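You operate a simulated robot arm through the tools that you are given. There is no shell and no other tool.

The job below is to be done with a simulated robot arm. You get a single attempt, and the scene is never put back.

JOB
Flow-test the converter on the stand at full air and put it on the step for its reading.
Fine: blower off before you unclamp; leave the valve at full.

It is judged by the outcome, as a careful person would: the job done as asked, and still so three seconds after it is handed in. It fails if anything else is knocked over, pushed out of place, dropped, spilled or broken.

ROBOT AND FRAMES
A 7-joint arm with a two-finger parallel gripper, fixed in place. Base frame: the origin is on the floor under the middle of its stand, x ahead of it, y to its left, z up. Units: m, rad, N and s.
It reaches about 1.372 m from its shoulder. Its first joint turns from -2.601 to 2.601 rad. Payload 3.43 kg.
The TCP is the grasp point between the finger pads, 0.03 m short of the fingertips. In the tool frame z runs along the fingers and y along their closing line. The gripper opens to 0.094 m. The fingers are 0.028 m wide and 0.01 m thick; the gripper's body (0.05 by 0.096 m) begins 0.055 m behind the TCP.
Orientation is that of the tool frame in the base frame, as [roll, pitch, yaw] about the fixed x, y, z axes, in that order (R = Rz(yaw) Ry(pitch) Rx(roll)). With the fingers straight down and closing along the base's y, the tool's x points along the base's -x, its y along +y and its z along -z.

CONTROLS
- The arm moves only by the tool play_rows. Its argument "moves" is a list of rows, each a list of 2 entries, a list of its own where there are three numbers: the shift along the tool's x, y, z in m, then the turn, a rotation vector about the tool's x, y, z in rad. In form: [[[x, y, z], [rx, ry, rz]], ...]. A call has 1 to 20 rows; each row shifts and turns the commanded pose from where the row before left it, along the tool's axes as they then stand. "gripper" is the opening, from 0 (shut) to 1 (fully open), set as the call begins (left out, the last holds). Each row takes 0.2 s and may step no farther than 0.05 m and 0.15 rad from the row before; otherwise, or with a gripper value out of range, the whole call is refused. Where a pose cannot be reached the arm comes as near as it can. A force on the tool above 90 N (or 10 N above the force at the start of the call, whichever is more), or a blocked arm, ends the call early, and 0.2 s more pass. The fingers move at their own pace (about 0.045 m/s each) and stop on an object; they squeeze with about 44 N. The grip force told is the motor's: it shows also when the fingers shut on nothing. Time passes only in rows, and 0.2 s behind the last, so rows that do not move let the fingers close. The reply holds the time, the measured pose of the TCP, the force on the tool along the base axes, the opening and the grip force, in the units named above and with some noise, with the torque about the TCP (base axes, N m) and any sound that the robot's microphone picked up.
- Cameras (640 x 400 px; columns grow to the right, rows downward): "scene" is fixed at [0.2219, -0.4972, 1.7182]; the picture's right is [0.54, -0.84, 0.00], its down [-0.52, -0.33, -0.79] and it looks along [0.66, 0.43, -0.61] (base axes); focal length 314 px, centre (320, 200). "wrist" rides on the gripper at [0.076, 0.014, -0.103] in the tool frame; the picture's right is [-0.18, 0.98, 0.00], its down [-0.75, -0.14, -0.64] and it looks along [-0.63, -0.12, 0.77] (tool axes); focal length 243 px, centre (320, 200). There is no depth. A picture from a camera that has moved, and an enlarged one, comes with that camera's place and axes in the base frame and with its lens.
- capture(camera): a new picture of that camera. The clock stands still meanwhile.
- inspect(camera, box): a new picture of the part [left, top, right, bottom] of that camera's present view, enlarged. The clock stands still meanwhile.
- sign_off(): hands the job in; it is judged then, once.

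Places have to be worked out from the pictures, the camera data and where the tool is seen. Open the gripper and draw the arm clear of the work before you hand the job in, unless the task says otherwise.

The tools are called after "Emit:" as a command line: name --argument value ..., lists and objects as JSON in quotes. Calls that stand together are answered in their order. play_rows: Moves the arm, as the interface text tells. Its arguments: {"type":"object","properties":{"moves":{"type":"array"},"gripper":{"type":"number"}},"required":["moves"]} The other tools are called the same way: capture (camera) takes a picture; inspect (camera, box) takes an enlarged picture of a part of a camera's view; sign_off () hands the job in.

At the start:

```text
time_s: 0.0
eef_pos: [0.8671, 0.4742, 1.2479]
orientation: [3.14, 0.004, -3.14]
ft_force: [0.0, -0.3, 0.2]
ft_torque: [-0.02, -0.01, -0.02]
finger_gap: 0.0942
finger_force: 0.0
```

scene: 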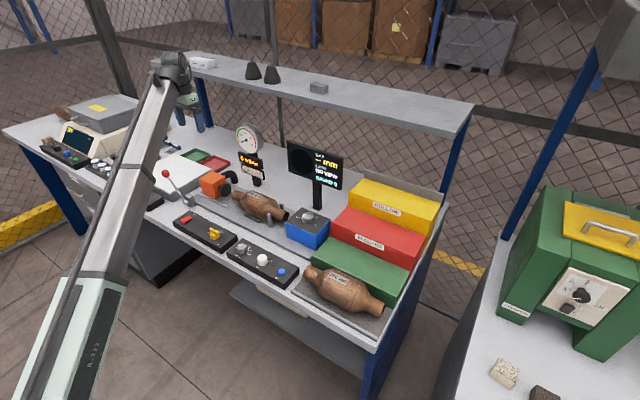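
wrist: 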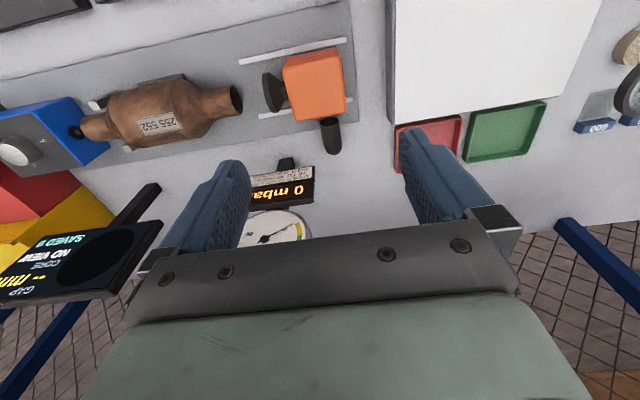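

I'll begin by looking at the scene in more detail: the stand, control boxes, valve, clamp lever and the "step".

Emit:
inspect --camera "scene" --box '[140, 120, 300, 220]'

Emit:
inspect --camera "scene" --box '[160, 190, 320, 290]'

Emit:
inspect --camera "scene" --box '[270, 130, 460, 320]'

Emit:
inspect --camera "scene" --box '[0, 80, 160, 200]'

Emit:
inspect --camera "wrist" --box '[0, 0, 360, 320]'

```text
4.00 times, centred on (220, 170) of scene
camera zoom: at [0.2219, -0.4972, 1.7182], right [0.54, -0.84, 0.0], down [-0.52, -0.33, -0.79], along [0.66, 0.43, -0.61], focal length 1256 px, centre (720, 320)
```

zoom: 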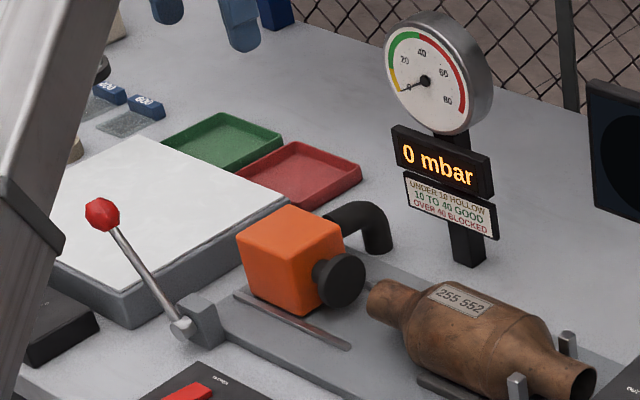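

```text
4.00 times, centred on (240, 240) of scene
camera zoom: at [0.2219, -0.4972, 1.7182], right [0.54, -0.84, 0.0], down [-0.52, -0.33, -0.79], along [0.66, 0.43, -0.61], focal length 1256 px, centre (640, 40)
```

zoom: 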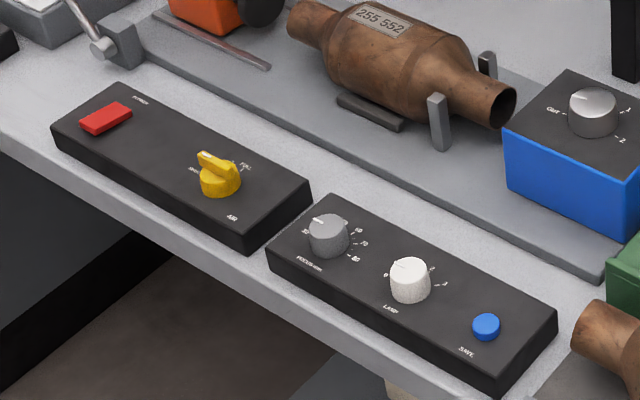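

```text
2.11 times, centred on (365, 225) of scene
camera zoom: at [0.2219, -0.4972, 1.7182], right [0.54, -0.84, 0.0], down [-0.52, -0.33, -0.79], along [0.66, 0.43, -0.61], focal length 661 px, centre (225, 147)
```

zoom: 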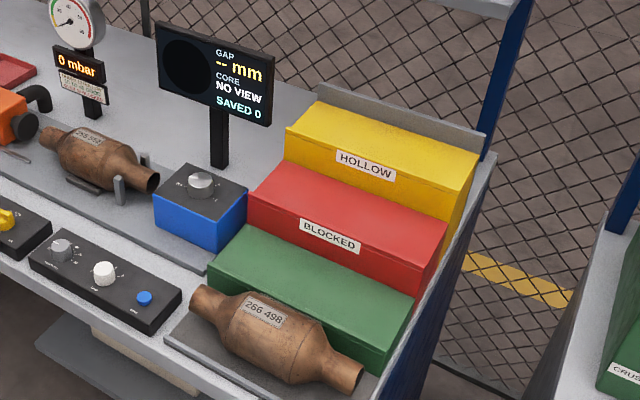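

```text
3.33 times, centred on (80, 140) of scene
camera zoom: at [0.2219, -0.4972, 1.7182], right [0.54, -0.84, 0.0], down [-0.52, -0.33, -0.79], along [0.66, 0.43, -0.61], focal length 1046 px, centre (1120, 400)
```

zoom: 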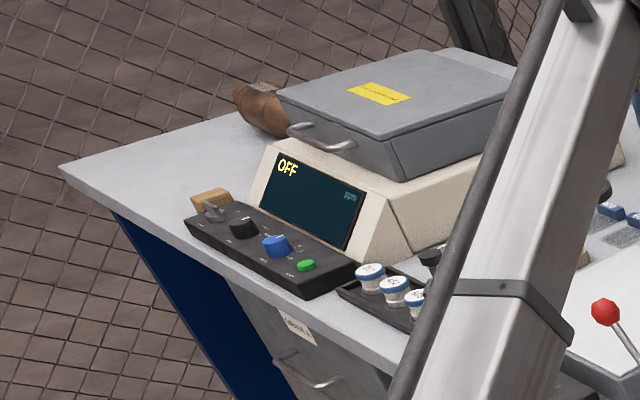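

```text
1.25 times, centred on (180, 160) of wrist
camera zoom: at [0.79, 0.4887, 1.3498], right [0.18, 0.98, 0.0], down [0.75, -0.14, 0.64], along [0.63, -0.12, -0.76], focal length 303 px, centre (495, 250)
```

zoom: 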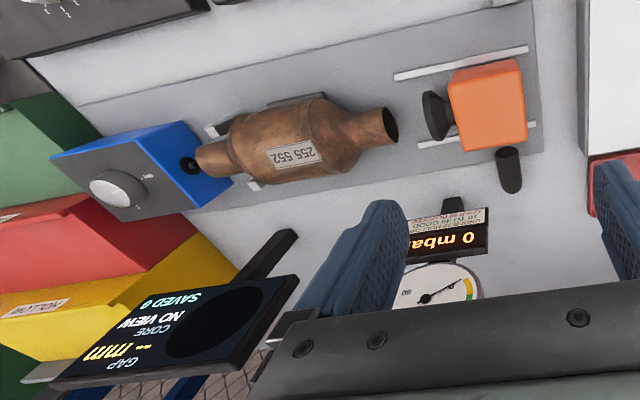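

Readings: the stand's converter is 255 552, the gauge card says under 10 hollow, 10–40 good, over 40 blocked. The front panels lie under the camera's reach, so I draw the arm back at this height to view switch, valve and lever with the wrist camera.

Emit:
play_rows --moves '[[[0.045, 0, 0], [0, 0, 0]], [[0.045, 0, 0], [0, 0, 0]], [[0.045, 0, 0], [0, 0, 0]], [[0.045, 0, 0], [0, 0, 0]], [[0.045, 0, 0], [0, 0, 0]], [[0.045, 0, 0], [0, 0, 0]], [[0.045, 0, 0], [0, 0, 0]], [[0.045, 0, 0], [0, 0, 0]]]' --gripper 1

```text
time_s: 1.8
eef_pos: [0.5439, 0.5054, 1.1472]
orientation: [3.128, 0.018, 3.14]
ft_force: [0.3, -1.4, 0.3]
ft_torque: [0.0, 0.02, 0.01]
finger_gap: 0.0941
finger_force: 0.0
out of reach, approached as far as the arm can: row 1, 2, 3, 4, 5, 6, 7, 8
```

The arm reports out of reach on retracting and ended lower, at (0.544, 0.505, 1.147). I look at both cameras before moving on.

Emit:
capture --camera "scene"

Emit:
capture --camera "wrist"

```text
taken
```

scene: 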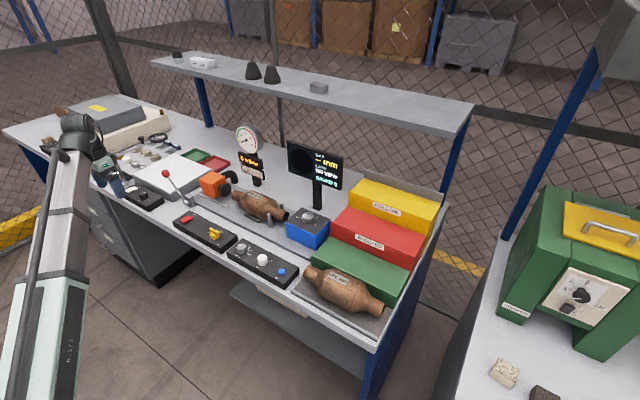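

```text
taken
camera wrist: at [0.4667, 0.5178, 1.2479], right [0.18, 0.98, 0.02], down [0.74, -0.15, 0.65], along [0.64, -0.11, -0.76], focal length 243 px, centre (320, 200)
```

wrist: 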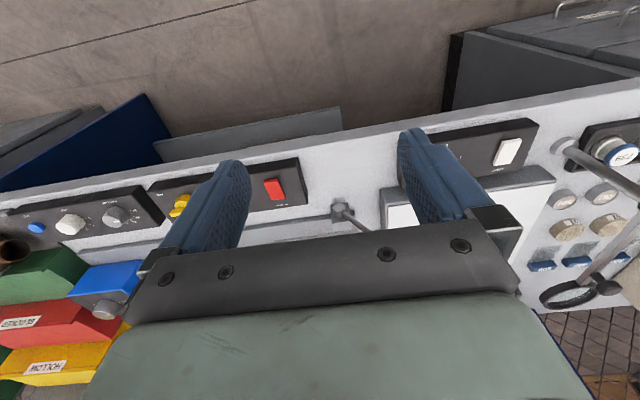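

I check where the commanded pose stands with a still row.

Emit:
play_rows --moves '[[[0, 0, 0], [0, 0, 0]]]'

```text
time_s: 2.2
eef_pos: [0.5448, 0.5037, 1.1481]
orientation: [3.129, 0.016, 3.141]
ft_force: [-0.8, -0.7, 0.7]
ft_torque: [0.0, 0.01, -0.02]
finger_gap: 0.0943
finger_force: 0.1
```

The pose is held without complaint now. I move sideways toward −y at this height to look over the stand's front panels.

Emit:
play_rows --moves '[[[0, -0.04, 0], [0, 0, 0]], [[0, -0.04, 0], [0, 0, 0]], [[0, -0.04, 0], [0, 0, 0]]]'

Emit:
capture --camera "wrist"

```text
time_s: 3.0
eef_pos: [0.558, 0.3968, 1.1133]
orientation: [3.134, 0.012, 3.141]
ft_force: [0.5, 0.6, -0.7]
ft_torque: [-0.01, 0.03, 0.0]
finger_gap: 0.0938
finger_force: 0.0
out of reach, approached as far as the arm can: row 1, 2, 3
```

```text
taken
camera wrist: at [0.4818, 0.4102, 1.2144], right [0.18, 0.98, 0.01], down [0.75, -0.15, 0.65], along [0.64, -0.11, -0.76], focal length 243 px, centre (320, 200)
```

wrist: 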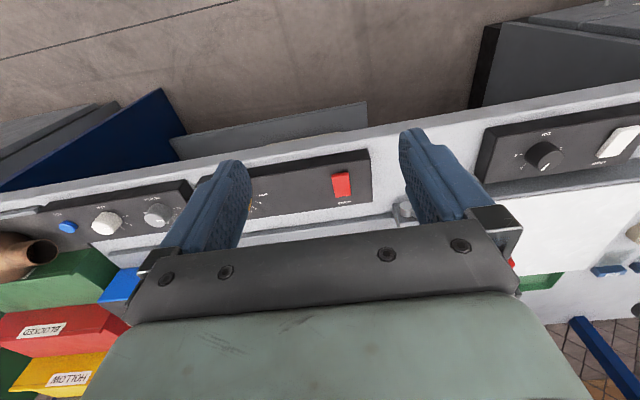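

The high, close-in poses are out of reach with the tool straight down. I estimate switch at (0.696, 0.405, 0.934), valve knob at (0.69, 0.24, 0.945), lever pivot near (0.764, 0.50, 0.93) and its red knob near (0.775, 0.59, 1.035). I move forward and up to look from above the lever.

Emit:
play_rows --moves '[[[-0.04, 0.0, 0], [0, 0, 0]], [[-0.04, 0.01, -0.01], [0, 0, 0]], [[-0.04, 0.02, -0.02], [0, 0, 0]], [[-0.04, 0.02, -0.02], [0, 0, 0]], [[-0.03, 0.02, -0.01], [0, 0, 0]]]'

Emit:
capture --camera "wrist"

```text
time_s: 4.2
eef_pos: [0.7482, 0.4683, 1.1756]
orientation: [3.139, 0.004, 3.139]
ft_force: [-0.3, -0.2, 0.7]
ft_torque: [0.01, -0.02, -0.02]
finger_gap: 0.0943
finger_force: 0.0
```

```text
taken
camera wrist: at [0.6714, 0.4821, 1.2769], right [0.18, 0.98, 0.0], down [0.75, -0.14, 0.64], along [0.63, -0.12, -0.76], focal length 243 px, centre (320, 200)
```

wrist: 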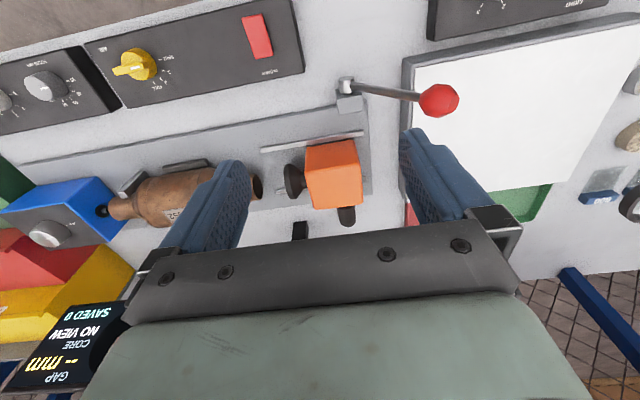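

Now the panel, the lever and the blower head all show well. I enlarge them.

Emit:
inspect --camera "wrist" --box '[80, 0, 320, 150]'

Emit:
inspect --camera "wrist" --box '[230, 50, 470, 230]'

Emit:
inspect --camera "wrist" --box '[0, 130, 230, 270]'

```text
2.67 times, centred on (200, 75) of wrist
camera zoom: at [0.6714, 0.4821, 1.2769], right [0.18, 0.98, 0.0], down [0.75, -0.14, 0.64], along [0.63, -0.12, -0.76], focal length 647 px, centre (640, 533)
```

zoom: 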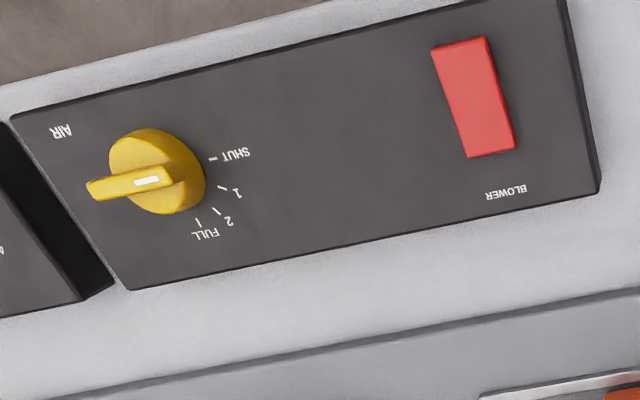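

```text
2.22 times, centred on (350, 140) of wrist
camera zoom: at [0.6714, 0.4821, 1.2769], right [0.18, 0.98, 0.0], down [0.75, -0.14, 0.64], along [0.63, -0.12, -0.76], focal length 539 px, centre (253, 333)
```

zoom: 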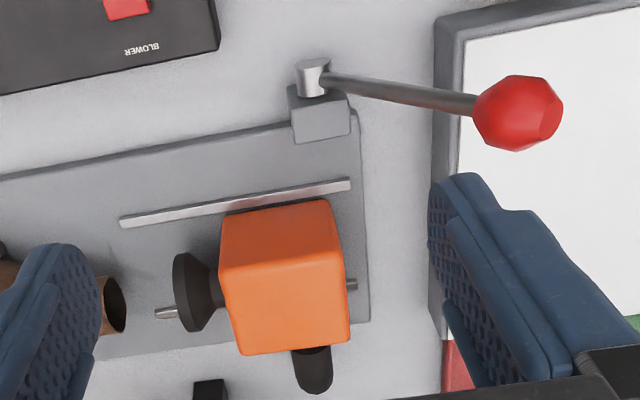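

```text
2.78 times, centred on (115, 200) of wrist
camera zoom: at [0.6714, 0.4821, 1.2769], right [0.18, 0.98, 0.0], down [0.75, -0.14, 0.64], along [0.63, -0.12, -0.76], focal length 675 px, centre (890, 200)
```

zoom: 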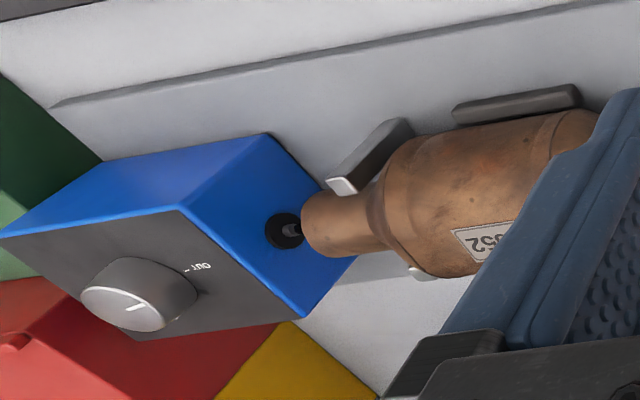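

The valve knob sits at (0.695, 0.246), bar top z≈0.955, its mark at SHUT (+y side) with FULL 90° clockwise (+x side). The lever pivots about x at (0.765, 0.50, 0.937) with its knob at about (0.774, 0.588, 1.03), leaning away from the converter. I shut the fingers and come down on the +y side of the lever knob to push it over.

Emit:
play_rows --moves '[[[-0.006, 0.048, 0], [0, 0, 0]], [[-0.006, 0.048, 0], [0, 0, 0]], [[-0.006, 0.048, 0], [0, 0, 0]], [[-0.006, 0.048, 0], [0, 0, 0]], [[0, 0, 0.045], [0, 0, 0]], [[0, 0, 0.045], [0, 0, 0]], [[0, 0, 0.04], [0, 0, 0]]]' --gripper 0

Emit:
capture --camera "wrist"

Emit:
capture --camera "scene"

```text
time_s: 5.8
eef_pos: [0.7719, 0.659, 1.0442]
orientation: [3.137, 0.006, -3.14]
ft_force: [-0.3, 0.3, 0.5]
ft_torque: [0.02, 0.0, -0.01]
finger_gap: 0.0
finger_force: 33.7
```

```text
taken
camera wrist: at [0.6958, 0.6731, 1.1457], right [0.18, 0.98, 0.0], down [0.75, -0.14, 0.65], along [0.63, -0.12, -0.76], focal length 243 px, centre (320, 200)
```

wrist: 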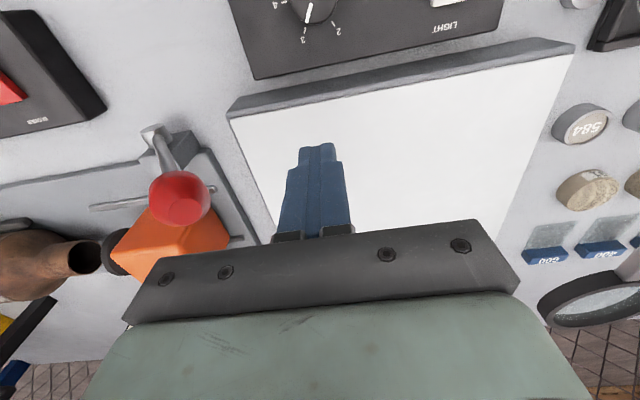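

```text
taken
```

scene: 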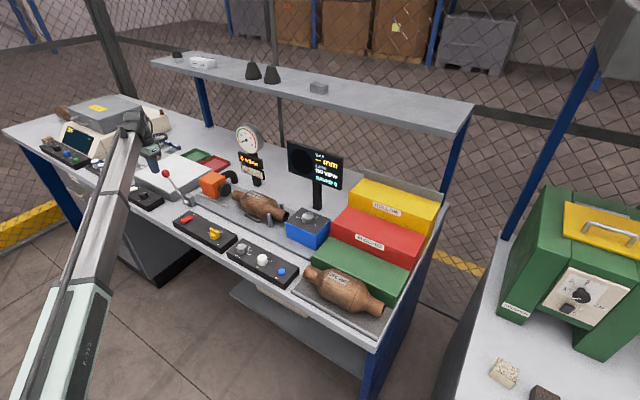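

The lever knob triangulates to (0.767, 0.580, 1.040), in line with my shut fingers at x=0.772. I push it toward −y in steps, watching the force.

Emit:
play_rows --moves '[[[0.004, -0.04, 0], [0, 0, 0]], [[0, -0.02, 0], [0, 0, 0]], [[0, -0.02, 0], [0, 0, 0]], [[0, -0.02, 0], [0, 0, 0]]]'

Emit:
capture --camera "wrist"

```text
time_s: 6.8
eef_pos: [0.7703, 0.5594, 1.0436]
orientation: [3.141, 0.004, -3.141]
ft_force: [-0.7, 0.5, 0.0]
ft_torque: [0.0, -0.03, 0.01]
finger_gap: 0.0003
finger_force: 32.8
```

```text
taken
camera wrist: at [0.6936, 0.5727, 1.1456], right [0.18, 0.98, 0.0], down [0.75, -0.14, 0.64], along [0.63, -0.12, -0.76], focal length 243 px, centre (320, 200)
```

wrist: 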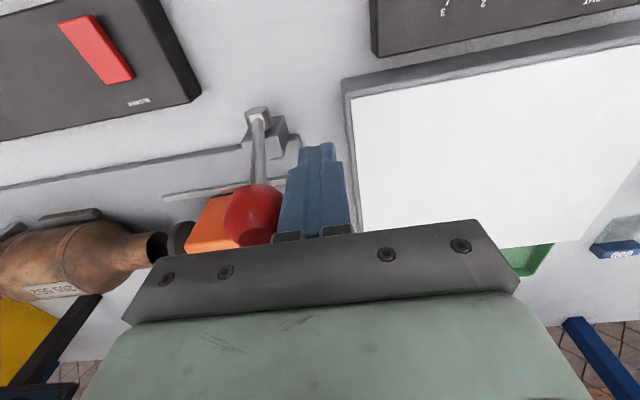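

The lever follows freely with almost no force, and the blower head advances. I keep pushing.

Emit:
play_rows --moves '[[[0, -0.02, 0], [0, 0, 0]], [[0, -0.02, 0], [0, 0, 0]], [[0, -0.015, 0], [0, 0, 0]]]'

Emit:
capture --camera "wrist"

```text
time_s: 7.6
eef_pos: [0.7692, 0.5052, 1.046]
orientation: [3.139, 0.004, -3.141]
ft_force: [0.1, 0.9, -0.2]
ft_torque: [-0.04, -0.01, 0.02]
finger_gap: 0.0
finger_force: 33.3
```

```text
taken
camera wrist: at [0.6919, 0.5185, 1.1459], right [0.18, 0.98, 0.0], down [0.75, -0.14, 0.64], along [0.63, -0.12, -0.76], focal length 243 px, centre (320, 200)
```

wrist: 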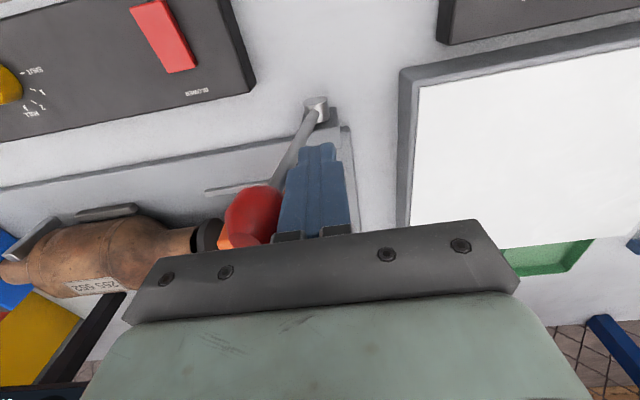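

The head is almost on the converter's inlet. I continue in smaller steps.

Emit:
play_rows --moves '[[[0, -0.015, 0], [0, 0, 0]], [[0, -0.015, 0], [0, 0, 0]]]'

Emit:
capture --camera "wrist"

```text
time_s: 8.2
eef_pos: [0.7689, 0.4752, 1.0464]
orientation: [3.14, 0.005, 3.142]
ft_force: [-0.2, 0.5, -0.2]
ft_torque: [-0.01, 0.01, 0.0]
finger_gap: 0.0
finger_force: 32.7
```

```text
taken
camera wrist: at [0.6914, 0.4894, 1.1472], right [0.18, 0.98, 0.0], down [0.75, -0.14, 0.64], along [0.63, -0.12, -0.76], focal length 243 px, centre (320, 200)
```

wrist: 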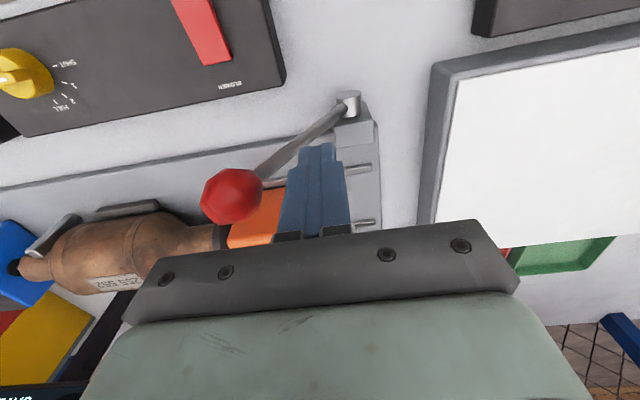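

The lever knob jumped ahead of my fingers to about (0.767, 0.425, 1.04), mirror-like to its start, so it seems to have gone over centre. I check in the scene view and back away upward.

Emit:
play_rows --moves '[[[0, 0.015, -0.02], [0, 0, 0]], [[0, 0.01, -0.045], [0, 0, 0]], [[0, 0, -0.045], [0, 0, 0]]]'

Emit:
capture --camera "wrist"

Emit:
inspect --camera "scene" --box '[150, 120, 310, 220]'

```text
time_s: 9.0
eef_pos: [0.7694, 0.4997, 1.157]
orientation: [3.139, 0.002, 3.141]
ft_force: [0.3, 0.2, -0.8]
ft_torque: [-0.04, 0.04, -0.02]
finger_gap: 0.0
finger_force: 33.0
```

```text
taken
camera wrist: at [0.6916, 0.5141, 1.2577], right [0.18, 0.98, 0.0], down [0.75, -0.14, 0.64], along [0.63, -0.12, -0.76], focal length 243 px, centre (320, 200)
```

wrist: 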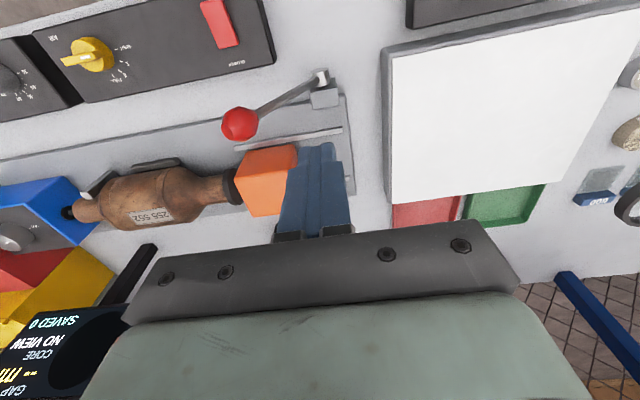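

```text
4.00 times, centred on (230, 170) of scene
camera zoom: at [0.2219, -0.4972, 1.7182], right [0.54, -0.84, 0.0], down [-0.52, -0.33, -0.79], along [0.66, 0.43, -0.61], focal length 1256 px, centre (680, 320)
```

zoom: 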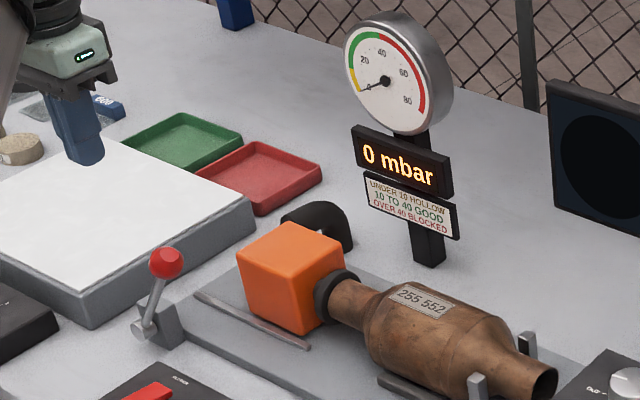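

The head is seated on the inlet and the lever stays over. Next is the valve; I enlarge the knob and the switch to fix their positions.

Emit:
inspect --camera "wrist" --box '[20, 0, 260, 150]'

Emit:
inspect --camera "scene" --box '[170, 200, 250, 260]'

```text
2.67 times, centred on (140, 75) of wrist
camera zoom: at [0.6916, 0.5141, 1.2577], right [0.18, 0.98, 0.0], down [0.75, -0.14, 0.64], along [0.63, -0.12, -0.76], focal length 647 px, centre (800, 533)
```

zoom: 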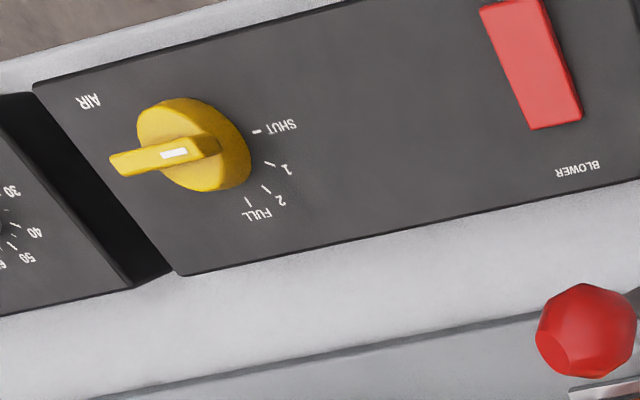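

```text
6.67 times, centred on (210, 230) of scene
camera zoom: at [0.2219, -0.4972, 1.7182], right [0.54, -0.84, 0.0], down [-0.52, -0.33, -0.79], along [0.66, 0.43, -0.61], focal length 2093 px, centre (1053, 0)
```

zoom: 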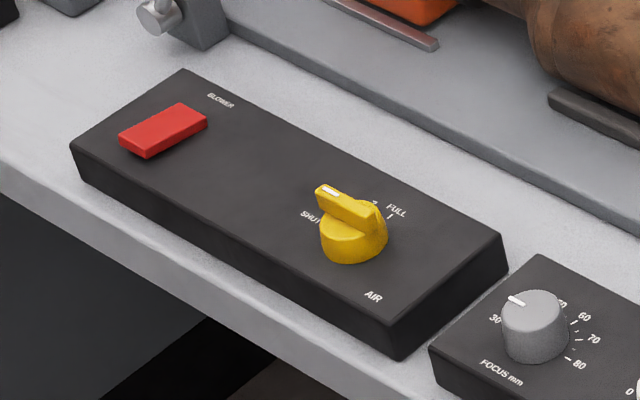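

The bar centre works out at (0.6955, 0.248) with its top at z≈0.955; the switch centre is (0.694, 0.404). I move over the valve knob and turn the tool −90° so the fingers will straddle the bar.

Emit:
play_rows --moves '[[[0.0123, -0.042, 0.0095], [0, 0, 0]], [[0.0123, -0.042, 0.0095], [0, 0, 0]], [[0.0123, -0.042, 0.0095], [0, 0, 0]], [[0.0123, -0.042, 0.0095], [0, 0, 0]], [[0.0123, -0.042, 0.0095], [0, 0, 0]], [[0.0123, -0.042, 0.0095], [0, 0, 0]], [[0, 0, 0], [0, 0, -0.1428]], [[0, 0, 0], [0, 0, -0.1428]], [[0, 0, 0], [0, 0, -0.1428]], [[0, 0, 0], [0, 0, -0.1428]], [[0, 0, 0], [0, 0, -0.1428]], [[0, 0, 0], [0, 0, -0.1428]], [[0, 0, 0], [0, 0, -0.1428]], [[0, 0, 0], [0, 0, -0.1428]], [[0, 0, 0], [0, 0, -0.1428]], [[0, 0, 0], [0, 0, -0.1428]], [[0, 0, 0], [0, 0, -0.1428]]]' --gripper 0.4

Emit:
capture --camera "wrist"

```text
time_s: 12.6
eef_pos: [0.6941, 0.2473, 1.0974]
orientation: [-3.138, 0.002, -1.568]
ft_force: [0.0, -0.2, 0.1]
ft_torque: [-0.01, 0.0, -0.01]
finger_gap: 0.0378
finger_force: 0.1
```

```text
taken
camera wrist: at [0.6802, 0.1711, 1.1994], right [-0.98, 0.18, 0.0], down [0.14, 0.75, 0.64], along [0.12, 0.63, -0.76], focal length 243 px, centre (320, 200)
```

wrist: 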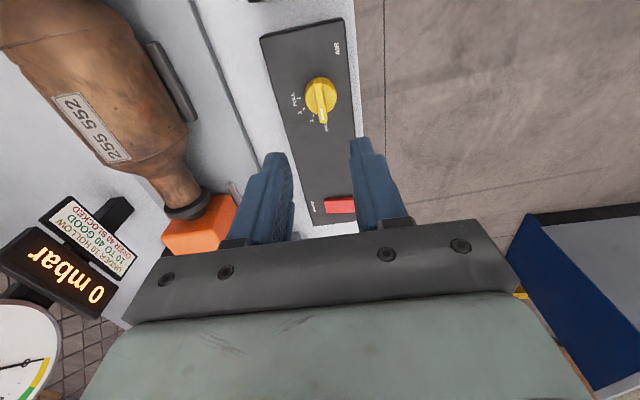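

The knob lies right under the TCP. I enlarge it to check the bar's line and the tick marks.

Emit:
inspect --camera "wrist" --box '[270, 50, 370, 140]'

Emit:
inspect --camera "wrist" --box '[280, 150, 380, 230]'

```text
4.44 times, centred on (320, 95) of wrist
camera zoom: at [0.6802, 0.1711, 1.1994], right [-0.98, 0.18, 0.0], down [0.14, 0.75, 0.64], along [0.12, 0.63, -0.76], focal length 1078 px, centre (320, 667)
```

zoom: 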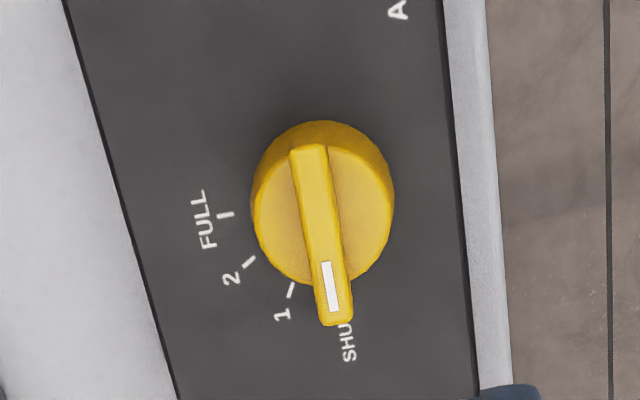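

```text
5.00 times, centred on (330, 190) of wrist
camera zoom: at [0.6802, 0.1711, 1.1994], right [-0.98, 0.18, 0.0], down [0.14, 0.75, 0.64], along [0.12, 0.63, -0.76], focal length 1213 px, centre (270, 250)
```

zoom: 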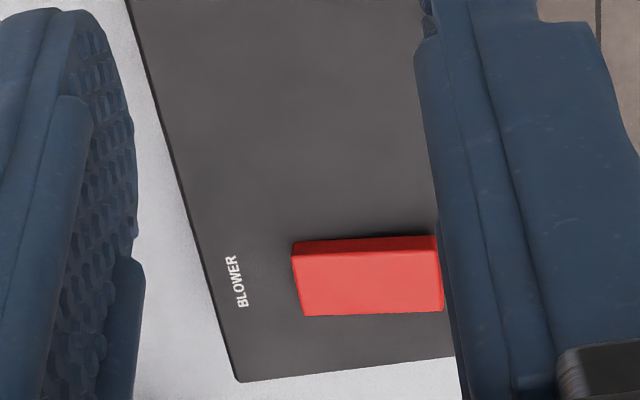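

The bar runs along y at SHUT, FULL a quarter-turn toward +x. I lower the fingers to straddle the bar.

Emit:
play_rows --moves '[[[0, 0, 0.04], [0, 0, 0]], [[0, 0, 0.04], [0, 0, 0]], [[0, 0, 0.03], [0, 0, 0]]]'

Emit:
inspect --camera "wrist" --box '[220, 80, 420, 240]'

Emit:
inspect --camera "scene" --box '[170, 190, 270, 260]'

```text
time_s: 13.4
eef_pos: [0.6935, 0.2481, 0.9869]
orientation: [-3.137, 0.001, -1.571]
ft_force: [-0.1, -0.1, 0.5]
ft_torque: [0.0, 0.0, 0.01]
finger_gap: 0.0376
finger_force: 0.1
```

```text
2.50 times, centred on (320, 160) of wrist
camera zoom: at [0.6787, 0.1714, 1.0882], right [-0.98, 0.18, 0.0], down [0.14, 0.75, 0.64], along [0.12, 0.63, -0.77], focal length 606 px, centre (320, 300)
```

zoom: 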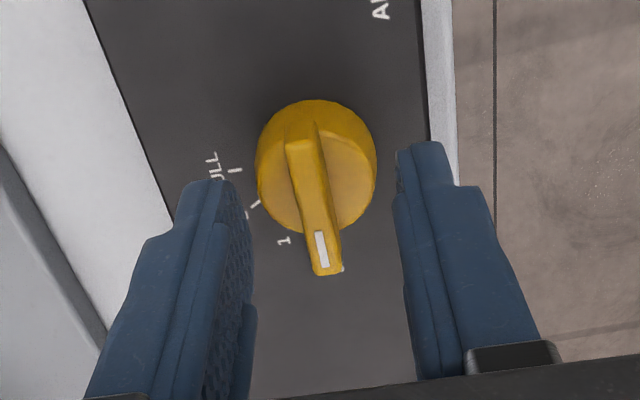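

```text
5.71 times, centred on (220, 225) of scene
camera zoom: at [0.2219, -0.4972, 1.7182], right [0.54, -0.84, 0.0], down [-0.52, -0.33, -0.79], along [0.66, 0.43, -0.61], focal length 1794 px, centre (891, 57)
```

zoom: 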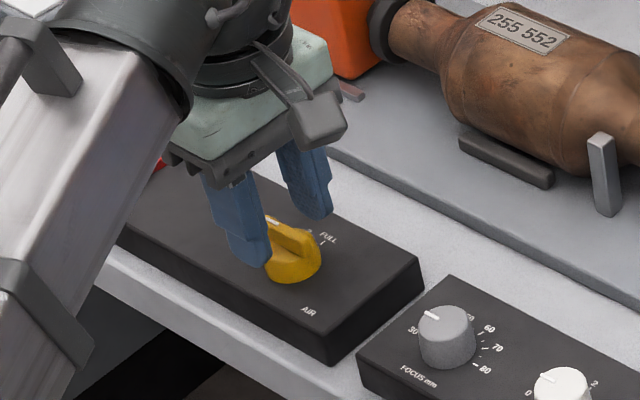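

The fingertips flank the bar evenly at about its top height. I go down about 12 mm more and close on it.

Emit:
play_rows --moves '[[[0, 0, 0.006], [0, 0, 0]], [[0, 0, 0.006], [0, 0, 0]]]'

Emit:
play_rows --moves '[[[0, 0, 0], [0, 0, 0]], [[0, 0, 0], [0, 0, 0]], [[0, 0, 0], [0, 0, 0]]]' --gripper 0

Emit:
inspect --camera "wrist" --box '[220, 80, 420, 240]'

```text
time_s: 14.0
eef_pos: [0.6938, 0.247, 0.9749]
orientation: [-3.137, 0.0, -1.571]
ft_force: [-0.3, 0.6, -0.7]
ft_torque: [0.01, 0.02, -0.01]
finger_gap: 0.0374
finger_force: 0.0
```

```text
time_s: 14.8
eef_pos: [0.6943, 0.246, 0.975]
orientation: [-3.136, 0.003, -1.571]
ft_force: [8.4, -0.4, -0.1]
ft_torque: [0.11, -0.41, 0.0]
finger_gap: 0.0305
finger_force: 44.8
```

```text
2.50 times, centred on (320, 160) of wrist
camera zoom: at [0.6801, 0.1703, 1.0764], right [-0.98, 0.18, 0.0], down [0.14, 0.75, 0.64], along [0.12, 0.63, -0.76], focal length 606 px, centre (320, 300)
```

zoom: 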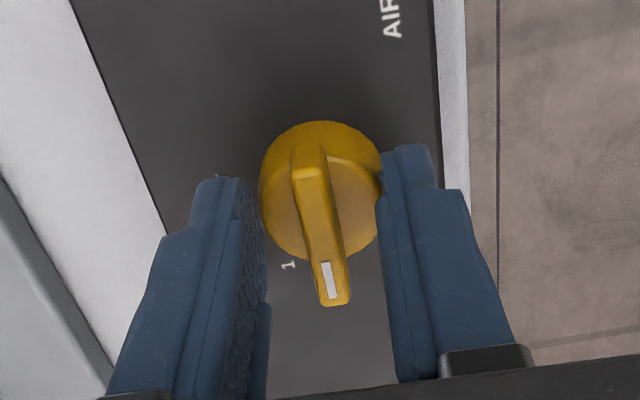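

The fingers closed on the knob's round body (gap 30 mm) with the bar between them, which should turn it. I try a small turn first and look.

Emit:
play_rows --moves '[[[0, 0, 0], [0, 0, 0.1]], [[0, 0, 0], [0, 0, 0.1]], [[0, 0, 0], [0, 0, 0.1]]]'

Emit:
inspect --camera "wrist" --box '[220, 80, 420, 240]'

```text
time_s: 15.6
eef_pos: [0.6931, 0.2476, 0.9752]
orientation: [-3.14, 0.003, -1.873]
ft_force: [1.3, -0.4, 2.3]
ft_torque: [-0.51, -0.19, -0.01]
finger_gap: 0.0304
finger_force: 45.4
```

```text
2.50 times, centred on (320, 160) of wrist
camera zoom: at [0.6576, 0.1782, 1.0765], right [-0.88, 0.47, 0.0], down [0.36, 0.68, 0.64], along [0.3, 0.57, -0.76], focal length 606 px, centre (320, 300)
```

zoom: 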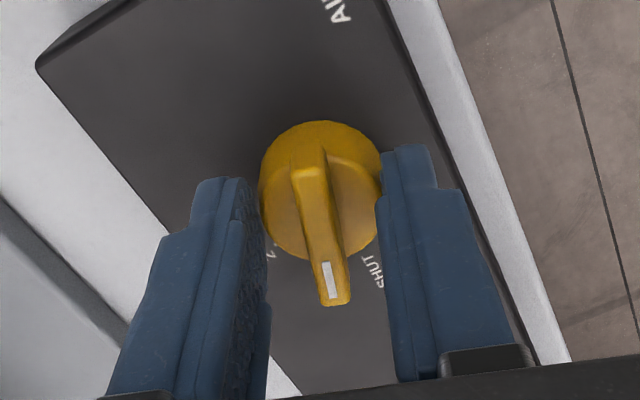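

The knob turns with the gripper, clockwise from SHUT toward 1. I carry on to a full quarter-turn.

Emit:
play_rows --moves '[[[0, 0, 0], [0, 0, 0.14]], [[0, 0, 0], [0, 0, 0.14]], [[0, 0, 0], [0, 0, 0.14]], [[0, 0, 0], [0, 0, 0.14]], [[0, 0, 0], [0, 0, 0.14]], [[0, 0, 0], [0, 0, 0.14]], [[0, 0, 0], [0, 0, 0.14]], [[0, 0, 0], [0, 0, 0.14]], [[0, 0, 0], [0, 0, 0.14]]]'

Emit:
inspect --camera "wrist" --box '[220, 80, 420, 240]'

```text
time_s: 17.6
eef_pos: [0.693, 0.2492, 0.9752]
orientation: [3.135, -0.001, -3.132]
ft_force: [-29.9, 23.0, -7.3]
ft_torque: [0.52, 0.99, 0.05]
finger_gap: 0.0308
finger_force: 45.3
```

```text
2.50 times, centred on (320, 160) of wrist
camera zoom: at [0.6167, 0.2623, 1.0776], right [0.17, 0.98, 0.01], down [0.76, -0.14, 0.64], along [0.63, -0.11, -0.77], focal length 606 px, centre (320, 300)
```

zoom: 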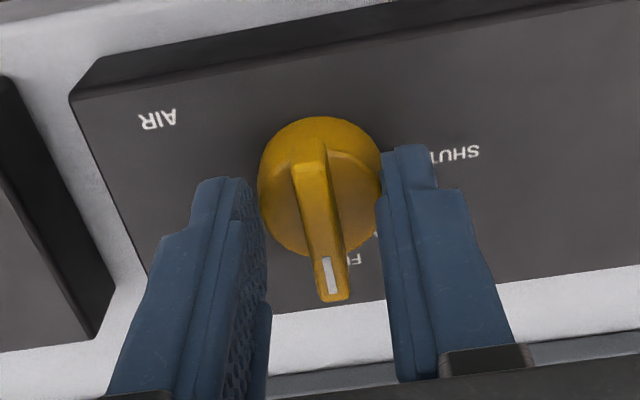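

The bar now points along +x at FULL, with some side force from a slight off-centre hold. I open the fingers and rise to check the mark.

Emit:
play_rows --moves '[[[0, 0, 0], [0, 0, 0]], [[0, 0, 0], [0, 0, 0]]]' --gripper 0.6

Emit:
play_rows --moves '[[[0, 0, -0.04], [0, 0, 0]], [[0, 0, -0.04], [0, 0, 0]], [[0, 0, -0.03], [0, 0, 0]]]'

Emit:
inspect --camera "wrist" --box '[250, 40, 410, 140]'

Emit:
inspect --camera "wrist" --box '[330, 0, 640, 194]'

```text
time_s: 18.2
eef_pos: [0.6954, 0.2465, 0.9766]
orientation: [3.138, 0.004, -3.132]
ft_force: [0.2, 0.6, -0.4]
ft_torque: [0.06, -0.02, 0.03]
finger_gap: 0.0563
finger_force: 0.0
```

```text
time_s: 19.0
eef_pos: [0.6953, 0.2463, 1.0857]
orientation: [3.14, 0.005, -3.131]
ft_force: [-0.1, 0.4, -0.2]
ft_torque: [0.03, 0.01, 0.04]
finger_gap: 0.0563
finger_force: 0.1
```

```text
4.00 times, centred on (330, 90) of wrist
camera zoom: at [0.6188, 0.2601, 1.187], right [0.17, 0.98, 0.0], down [0.75, -0.13, 0.64], along [0.63, -0.11, -0.76], focal length 970 px, centre (280, 640)
```

zoom: 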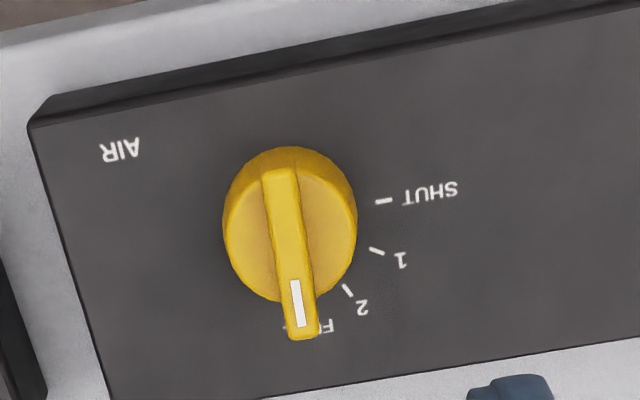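

```text
2.06 times, centred on (485, 97) of wrist
camera zoom: at [0.6188, 0.2601, 1.187], right [0.17, 0.98, 0.0], down [0.75, -0.13, 0.64], along [0.63, -0.11, -0.76], focal length 500 px, centre (-20, 412)
```

zoom: 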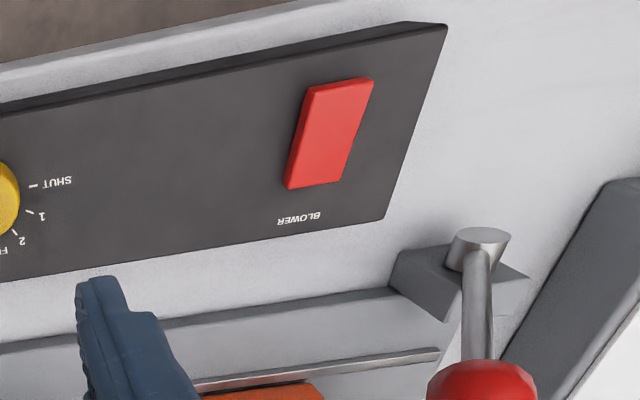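

The mark points along +x at the FULL tick. I shut the fingers and go above the blower switch to see how the rocker lies.

Emit:
play_rows --moves '[[[0, 0.04, 0], [0, 0, 0]], [[0, 0.04, 0], [0, 0, 0]], [[0, 0.04, 0], [0, 0, 0]], [[0.0, 0.036, 0.02], [0, 0, 0]]]' --gripper 0

Emit:
capture --camera "wrist"

Emit:
inspect --camera "wrist" --box '[270, 40, 390, 120]'

Emit:
inspect --camera "scene" --box '[150, 190, 230, 240]'

```text
time_s: 20.0
eef_pos: [0.6934, 0.4043, 1.0659]
orientation: [3.14, 0.002, -3.131]
ft_force: [-0.4, -0.6, -0.3]
ft_torque: [-0.01, 0.0, -0.01]
finger_gap: 0.0001
finger_force: 27.1
```

```text
taken
camera wrist: at [0.6174, 0.4179, 1.1672], right [0.17, 0.98, 0.0], down [0.75, -0.14, 0.64], along [0.64, -0.11, -0.76], focal length 243 px, centre (320, 200)
```

wrist: 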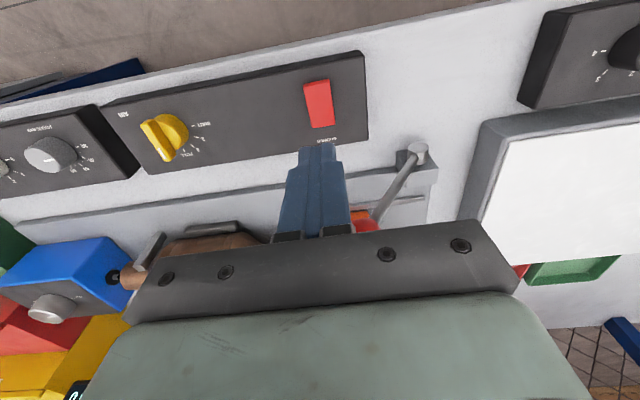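

```text
5.00 times, centred on (330, 80) of wrist
camera zoom: at [0.6174, 0.4179, 1.1672], right [0.17, 0.98, 0.0], down [0.75, -0.14, 0.64], along [0.64, -0.11, -0.76], focal length 1213 px, centre (270, 800)
```

zoom: 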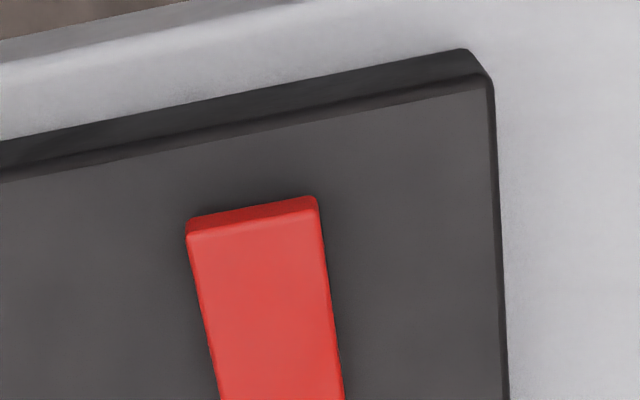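

```text
8.00 times, centred on (190, 215) of scene
camera zoom: at [0.2219, -0.4972, 1.7182], right [0.54, -0.84, 0.0], down [-0.52, -0.33, -0.79], along [0.66, 0.43, -0.61], focal length 2512 px, centre (1360, 80)
```

zoom: 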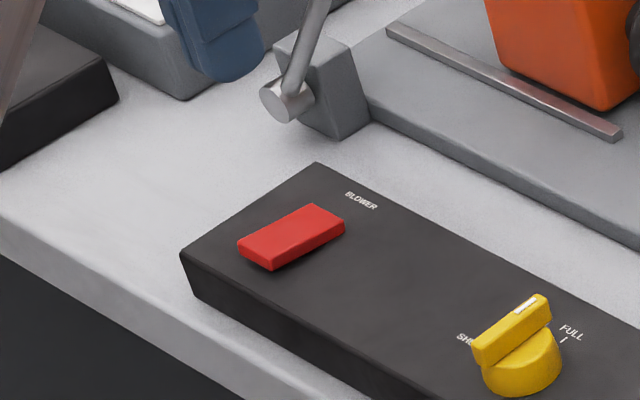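

The slope of the rocker against the panel edge says its near (−x) end is raised at about (0.678, 0.404, 0.937), and the end by the label is down. I come down on that raised end with shut fingers.

Emit:
play_rows --moves '[[[0.012, 0, 0.03], [0, 0, 0]], [[0, 0, 0.03], [0, 0, 0]], [[0, 0, 0.028], [0, 0, 0]]]'

Emit:
play_rows --moves '[[[0, 0, 0.004], [0, 0, 0]], [[0, 0, 0.004], [0, 0, 0]]]'

Emit:
inspect --camera "wrist" --box '[240, 90, 400, 190]'

Emit:
inspect --camera "scene" --box '[150, 120, 310, 220]'

```text
time_s: 20.8
eef_pos: [0.6801, 0.4027, 0.9783]
orientation: [3.139, 0.003, -3.132]
ft_force: [0.0, 0.4, -0.6]
ft_torque: [-0.05, -0.02, 0.0]
finger_gap: 0.0001
finger_force: 33.3
```

```text
time_s: 21.4
eef_pos: [0.6798, 0.4025, 0.972]
orientation: [3.14, 0.004, -3.131]
ft_force: [-0.3, -0.7, 0.2]
ft_torque: [-0.02, -0.01, 0.0]
finger_gap: 0.0
finger_force: 32.5
```

```text
4.00 times, centred on (320, 140) of wrist
camera zoom: at [0.6045, 0.416, 1.0722], right [0.17, 0.98, 0.0], down [0.75, -0.13, 0.64], along [0.64, -0.11, -0.76], focal length 970 px, centre (320, 440)
```

zoom: 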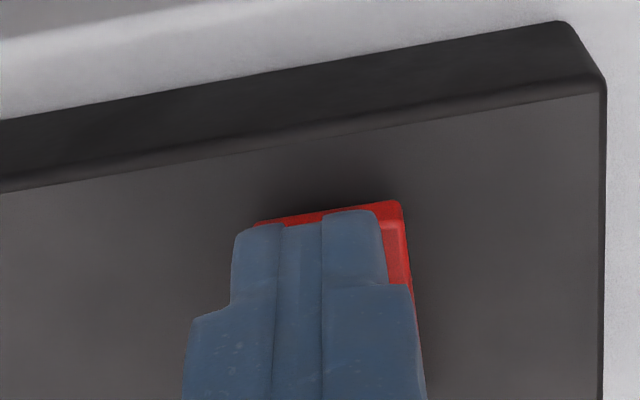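

```text
4.00 times, centred on (230, 170) of scene
camera zoom: at [0.2219, -0.4972, 1.7182], right [0.54, -0.84, 0.0], down [-0.52, -0.33, -0.79], along [0.66, 0.43, -0.61], focal length 1256 px, centre (680, 320)
```

zoom: 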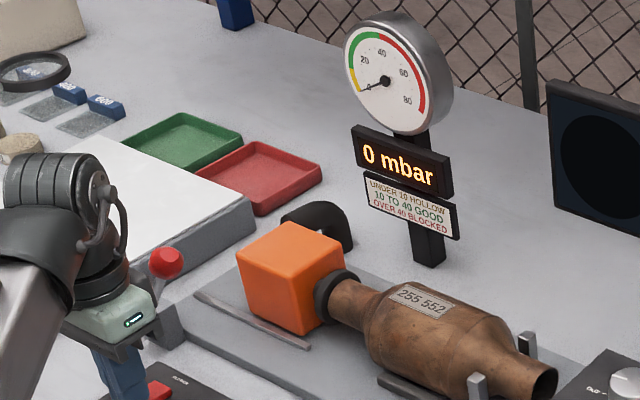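

No contact yet; the tip is just over the rocker's raised end. I continue down in small steps.

Emit:
play_rows --moves '[[[0, 0.003, 0.003], [0, 0, 0]], [[0, 0, 0.003], [0, 0, 0]]]'

Emit:
play_rows --moves '[[[0, 0, 0.003], [0, 0, 0]]]'

Emit:
inspect --camera "scene" --box '[150, 120, 310, 220]'

```text
time_s: 22.0
eef_pos: [0.6817, 0.4037, 0.9705]
orientation: [3.138, 0.011, -3.133]
ft_force: [-2.7, -20.4, 88.2]
ft_torque: [-0.65, -1.13, 0.27]
finger_gap: 0.0
finger_force: 32.9
```

```text
time_s: 22.3
eef_pos: [0.6816, 0.4045, 0.9697]
orientation: [3.141, 0.01, -3.132]
ft_force: [-11.3, -10.9, 31.9]
ft_torque: [-0.33, -0.02, -0.08]
finger_gap: 0.0
finger_force: 33.0
stopped in row 1: the force on the tool passed its limit at 105 N (the readings are from after the stop); the commanded pose is now the measured one
```

```text
4.00 times, centred on (230, 170) of scene
camera zoom: at [0.2219, -0.4972, 1.7182], right [0.54, -0.84, 0.0], down [-0.52, -0.33, -0.79], along [0.66, 0.43, -0.61], focal length 1256 px, centre (680, 320)
```

zoom: 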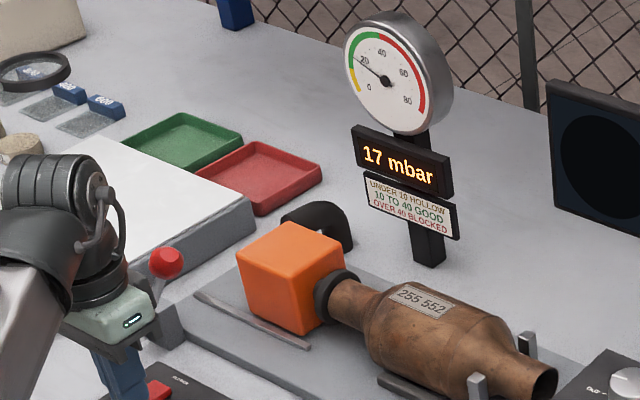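

The blower is running and the gauge has climbed to 17 mbar. I lift off the switch and let the reading settle.

Emit:
play_rows --moves '[[[0, 0, -0.03], [0, 0, 0]], [[0, 0, -0.04], [0, 0, 0]], [[0, 0, 0], [0, 0, 0]], [[0, 0, 0], [0, 0, 0]], [[0, 0, 0], [0, 0, 0]]]'

Emit:
inspect --camera "scene" --box '[150, 120, 310, 220]'

Emit:
inspect --camera "scene" --box '[150, 190, 230, 240]'

Emit:
inspect --camera "wrist" --box '[100, 40, 400, 190]'

```text
time_s: 23.5
eef_pos: [0.6814, 0.4054, 1.0367]
orientation: [3.139, 0.01, -3.132]
ft_force: [0.1, -0.5, -0.5]
ft_torque: [0.0, -0.01, 0.01]
finger_gap: 0.0
finger_force: 33.3
```

```text
4.00 times, centred on (230, 170) of scene
camera zoom: at [0.2219, -0.4972, 1.7182], right [0.54, -0.84, 0.0], down [-0.52, -0.33, -0.79], along [0.66, 0.43, -0.61], focal length 1256 px, centre (680, 320)
```

zoom: 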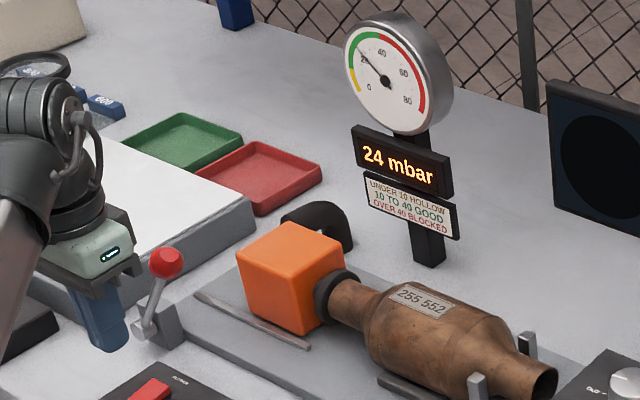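

```text
8.00 times, centred on (190, 215) of scene
camera zoom: at [0.2219, -0.4972, 1.7182], right [0.54, -0.84, 0.0], down [-0.52, -0.33, -0.79], along [0.66, 0.43, -0.61], focal length 2512 px, centre (1360, 80)
```

zoom: 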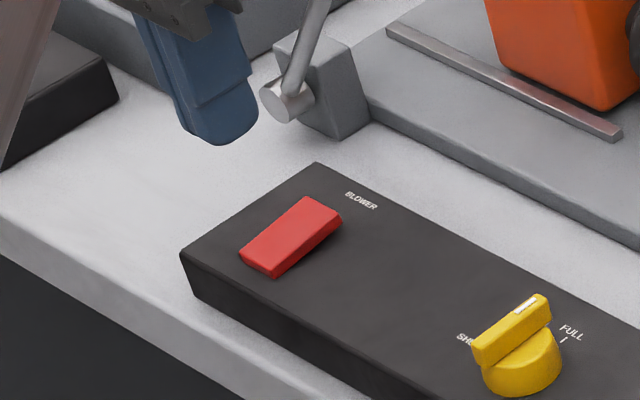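

```text
2.13 times, centred on (250, 115) of wrist
camera zoom: at [0.6049, 0.4189, 1.1386], right [0.17, 0.98, 0.0], down [0.75, -0.14, 0.65], along [0.64, -0.11, -0.76], focal length 518 px, centre (469, 381)
```

zoom: 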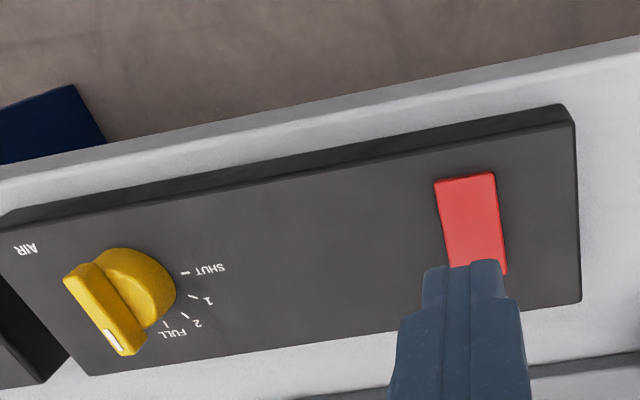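

It reads 24 mbar and may still be rising; the rocker now has its label end up. I wait longer for a steady value.

Emit:
play_rows --moves '[[[0, 0, 0], [0, 0, 0]], [[0, 0, 0], [0, 0, 0]], [[0, 0, 0], [0, 0, 0]], [[0, 0, 0], [0, 0, 0]], [[0, 0, 0], [0, 0, 0]], [[0, 0, 0], [0, 0, 0]], [[0, 0, 0], [0, 0, 0]], [[0, 0, 0], [0, 0, 0]], [[0, 0, 0], [0, 0, 0]], [[0, 0, 0], [0, 0, 0]]]'

Emit:
inspect --camera "scene" --box '[210, 110, 310, 190]'

```text
time_s: 25.7
eef_pos: [0.6823, 0.4049, 1.0387]
orientation: [3.142, 0.011, -3.133]
ft_force: [-1.1, 0.3, -0.5]
ft_torque: [-0.01, 0.0, -0.01]
finger_gap: 0.0002
finger_force: 33.0
```

```text
5.00 times, centred on (260, 150) of scene
camera zoom: at [0.2219, -0.4972, 1.7182], right [0.54, -0.84, 0.0], down [-0.52, -0.33, -0.79], along [0.66, 0.43, -0.61], focal length 1570 px, centre (620, 450)
```

zoom: 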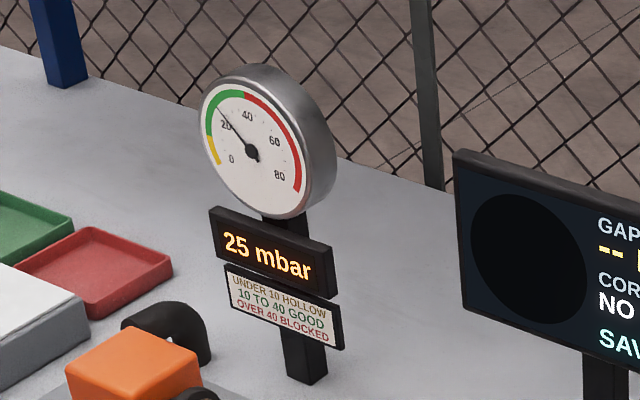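

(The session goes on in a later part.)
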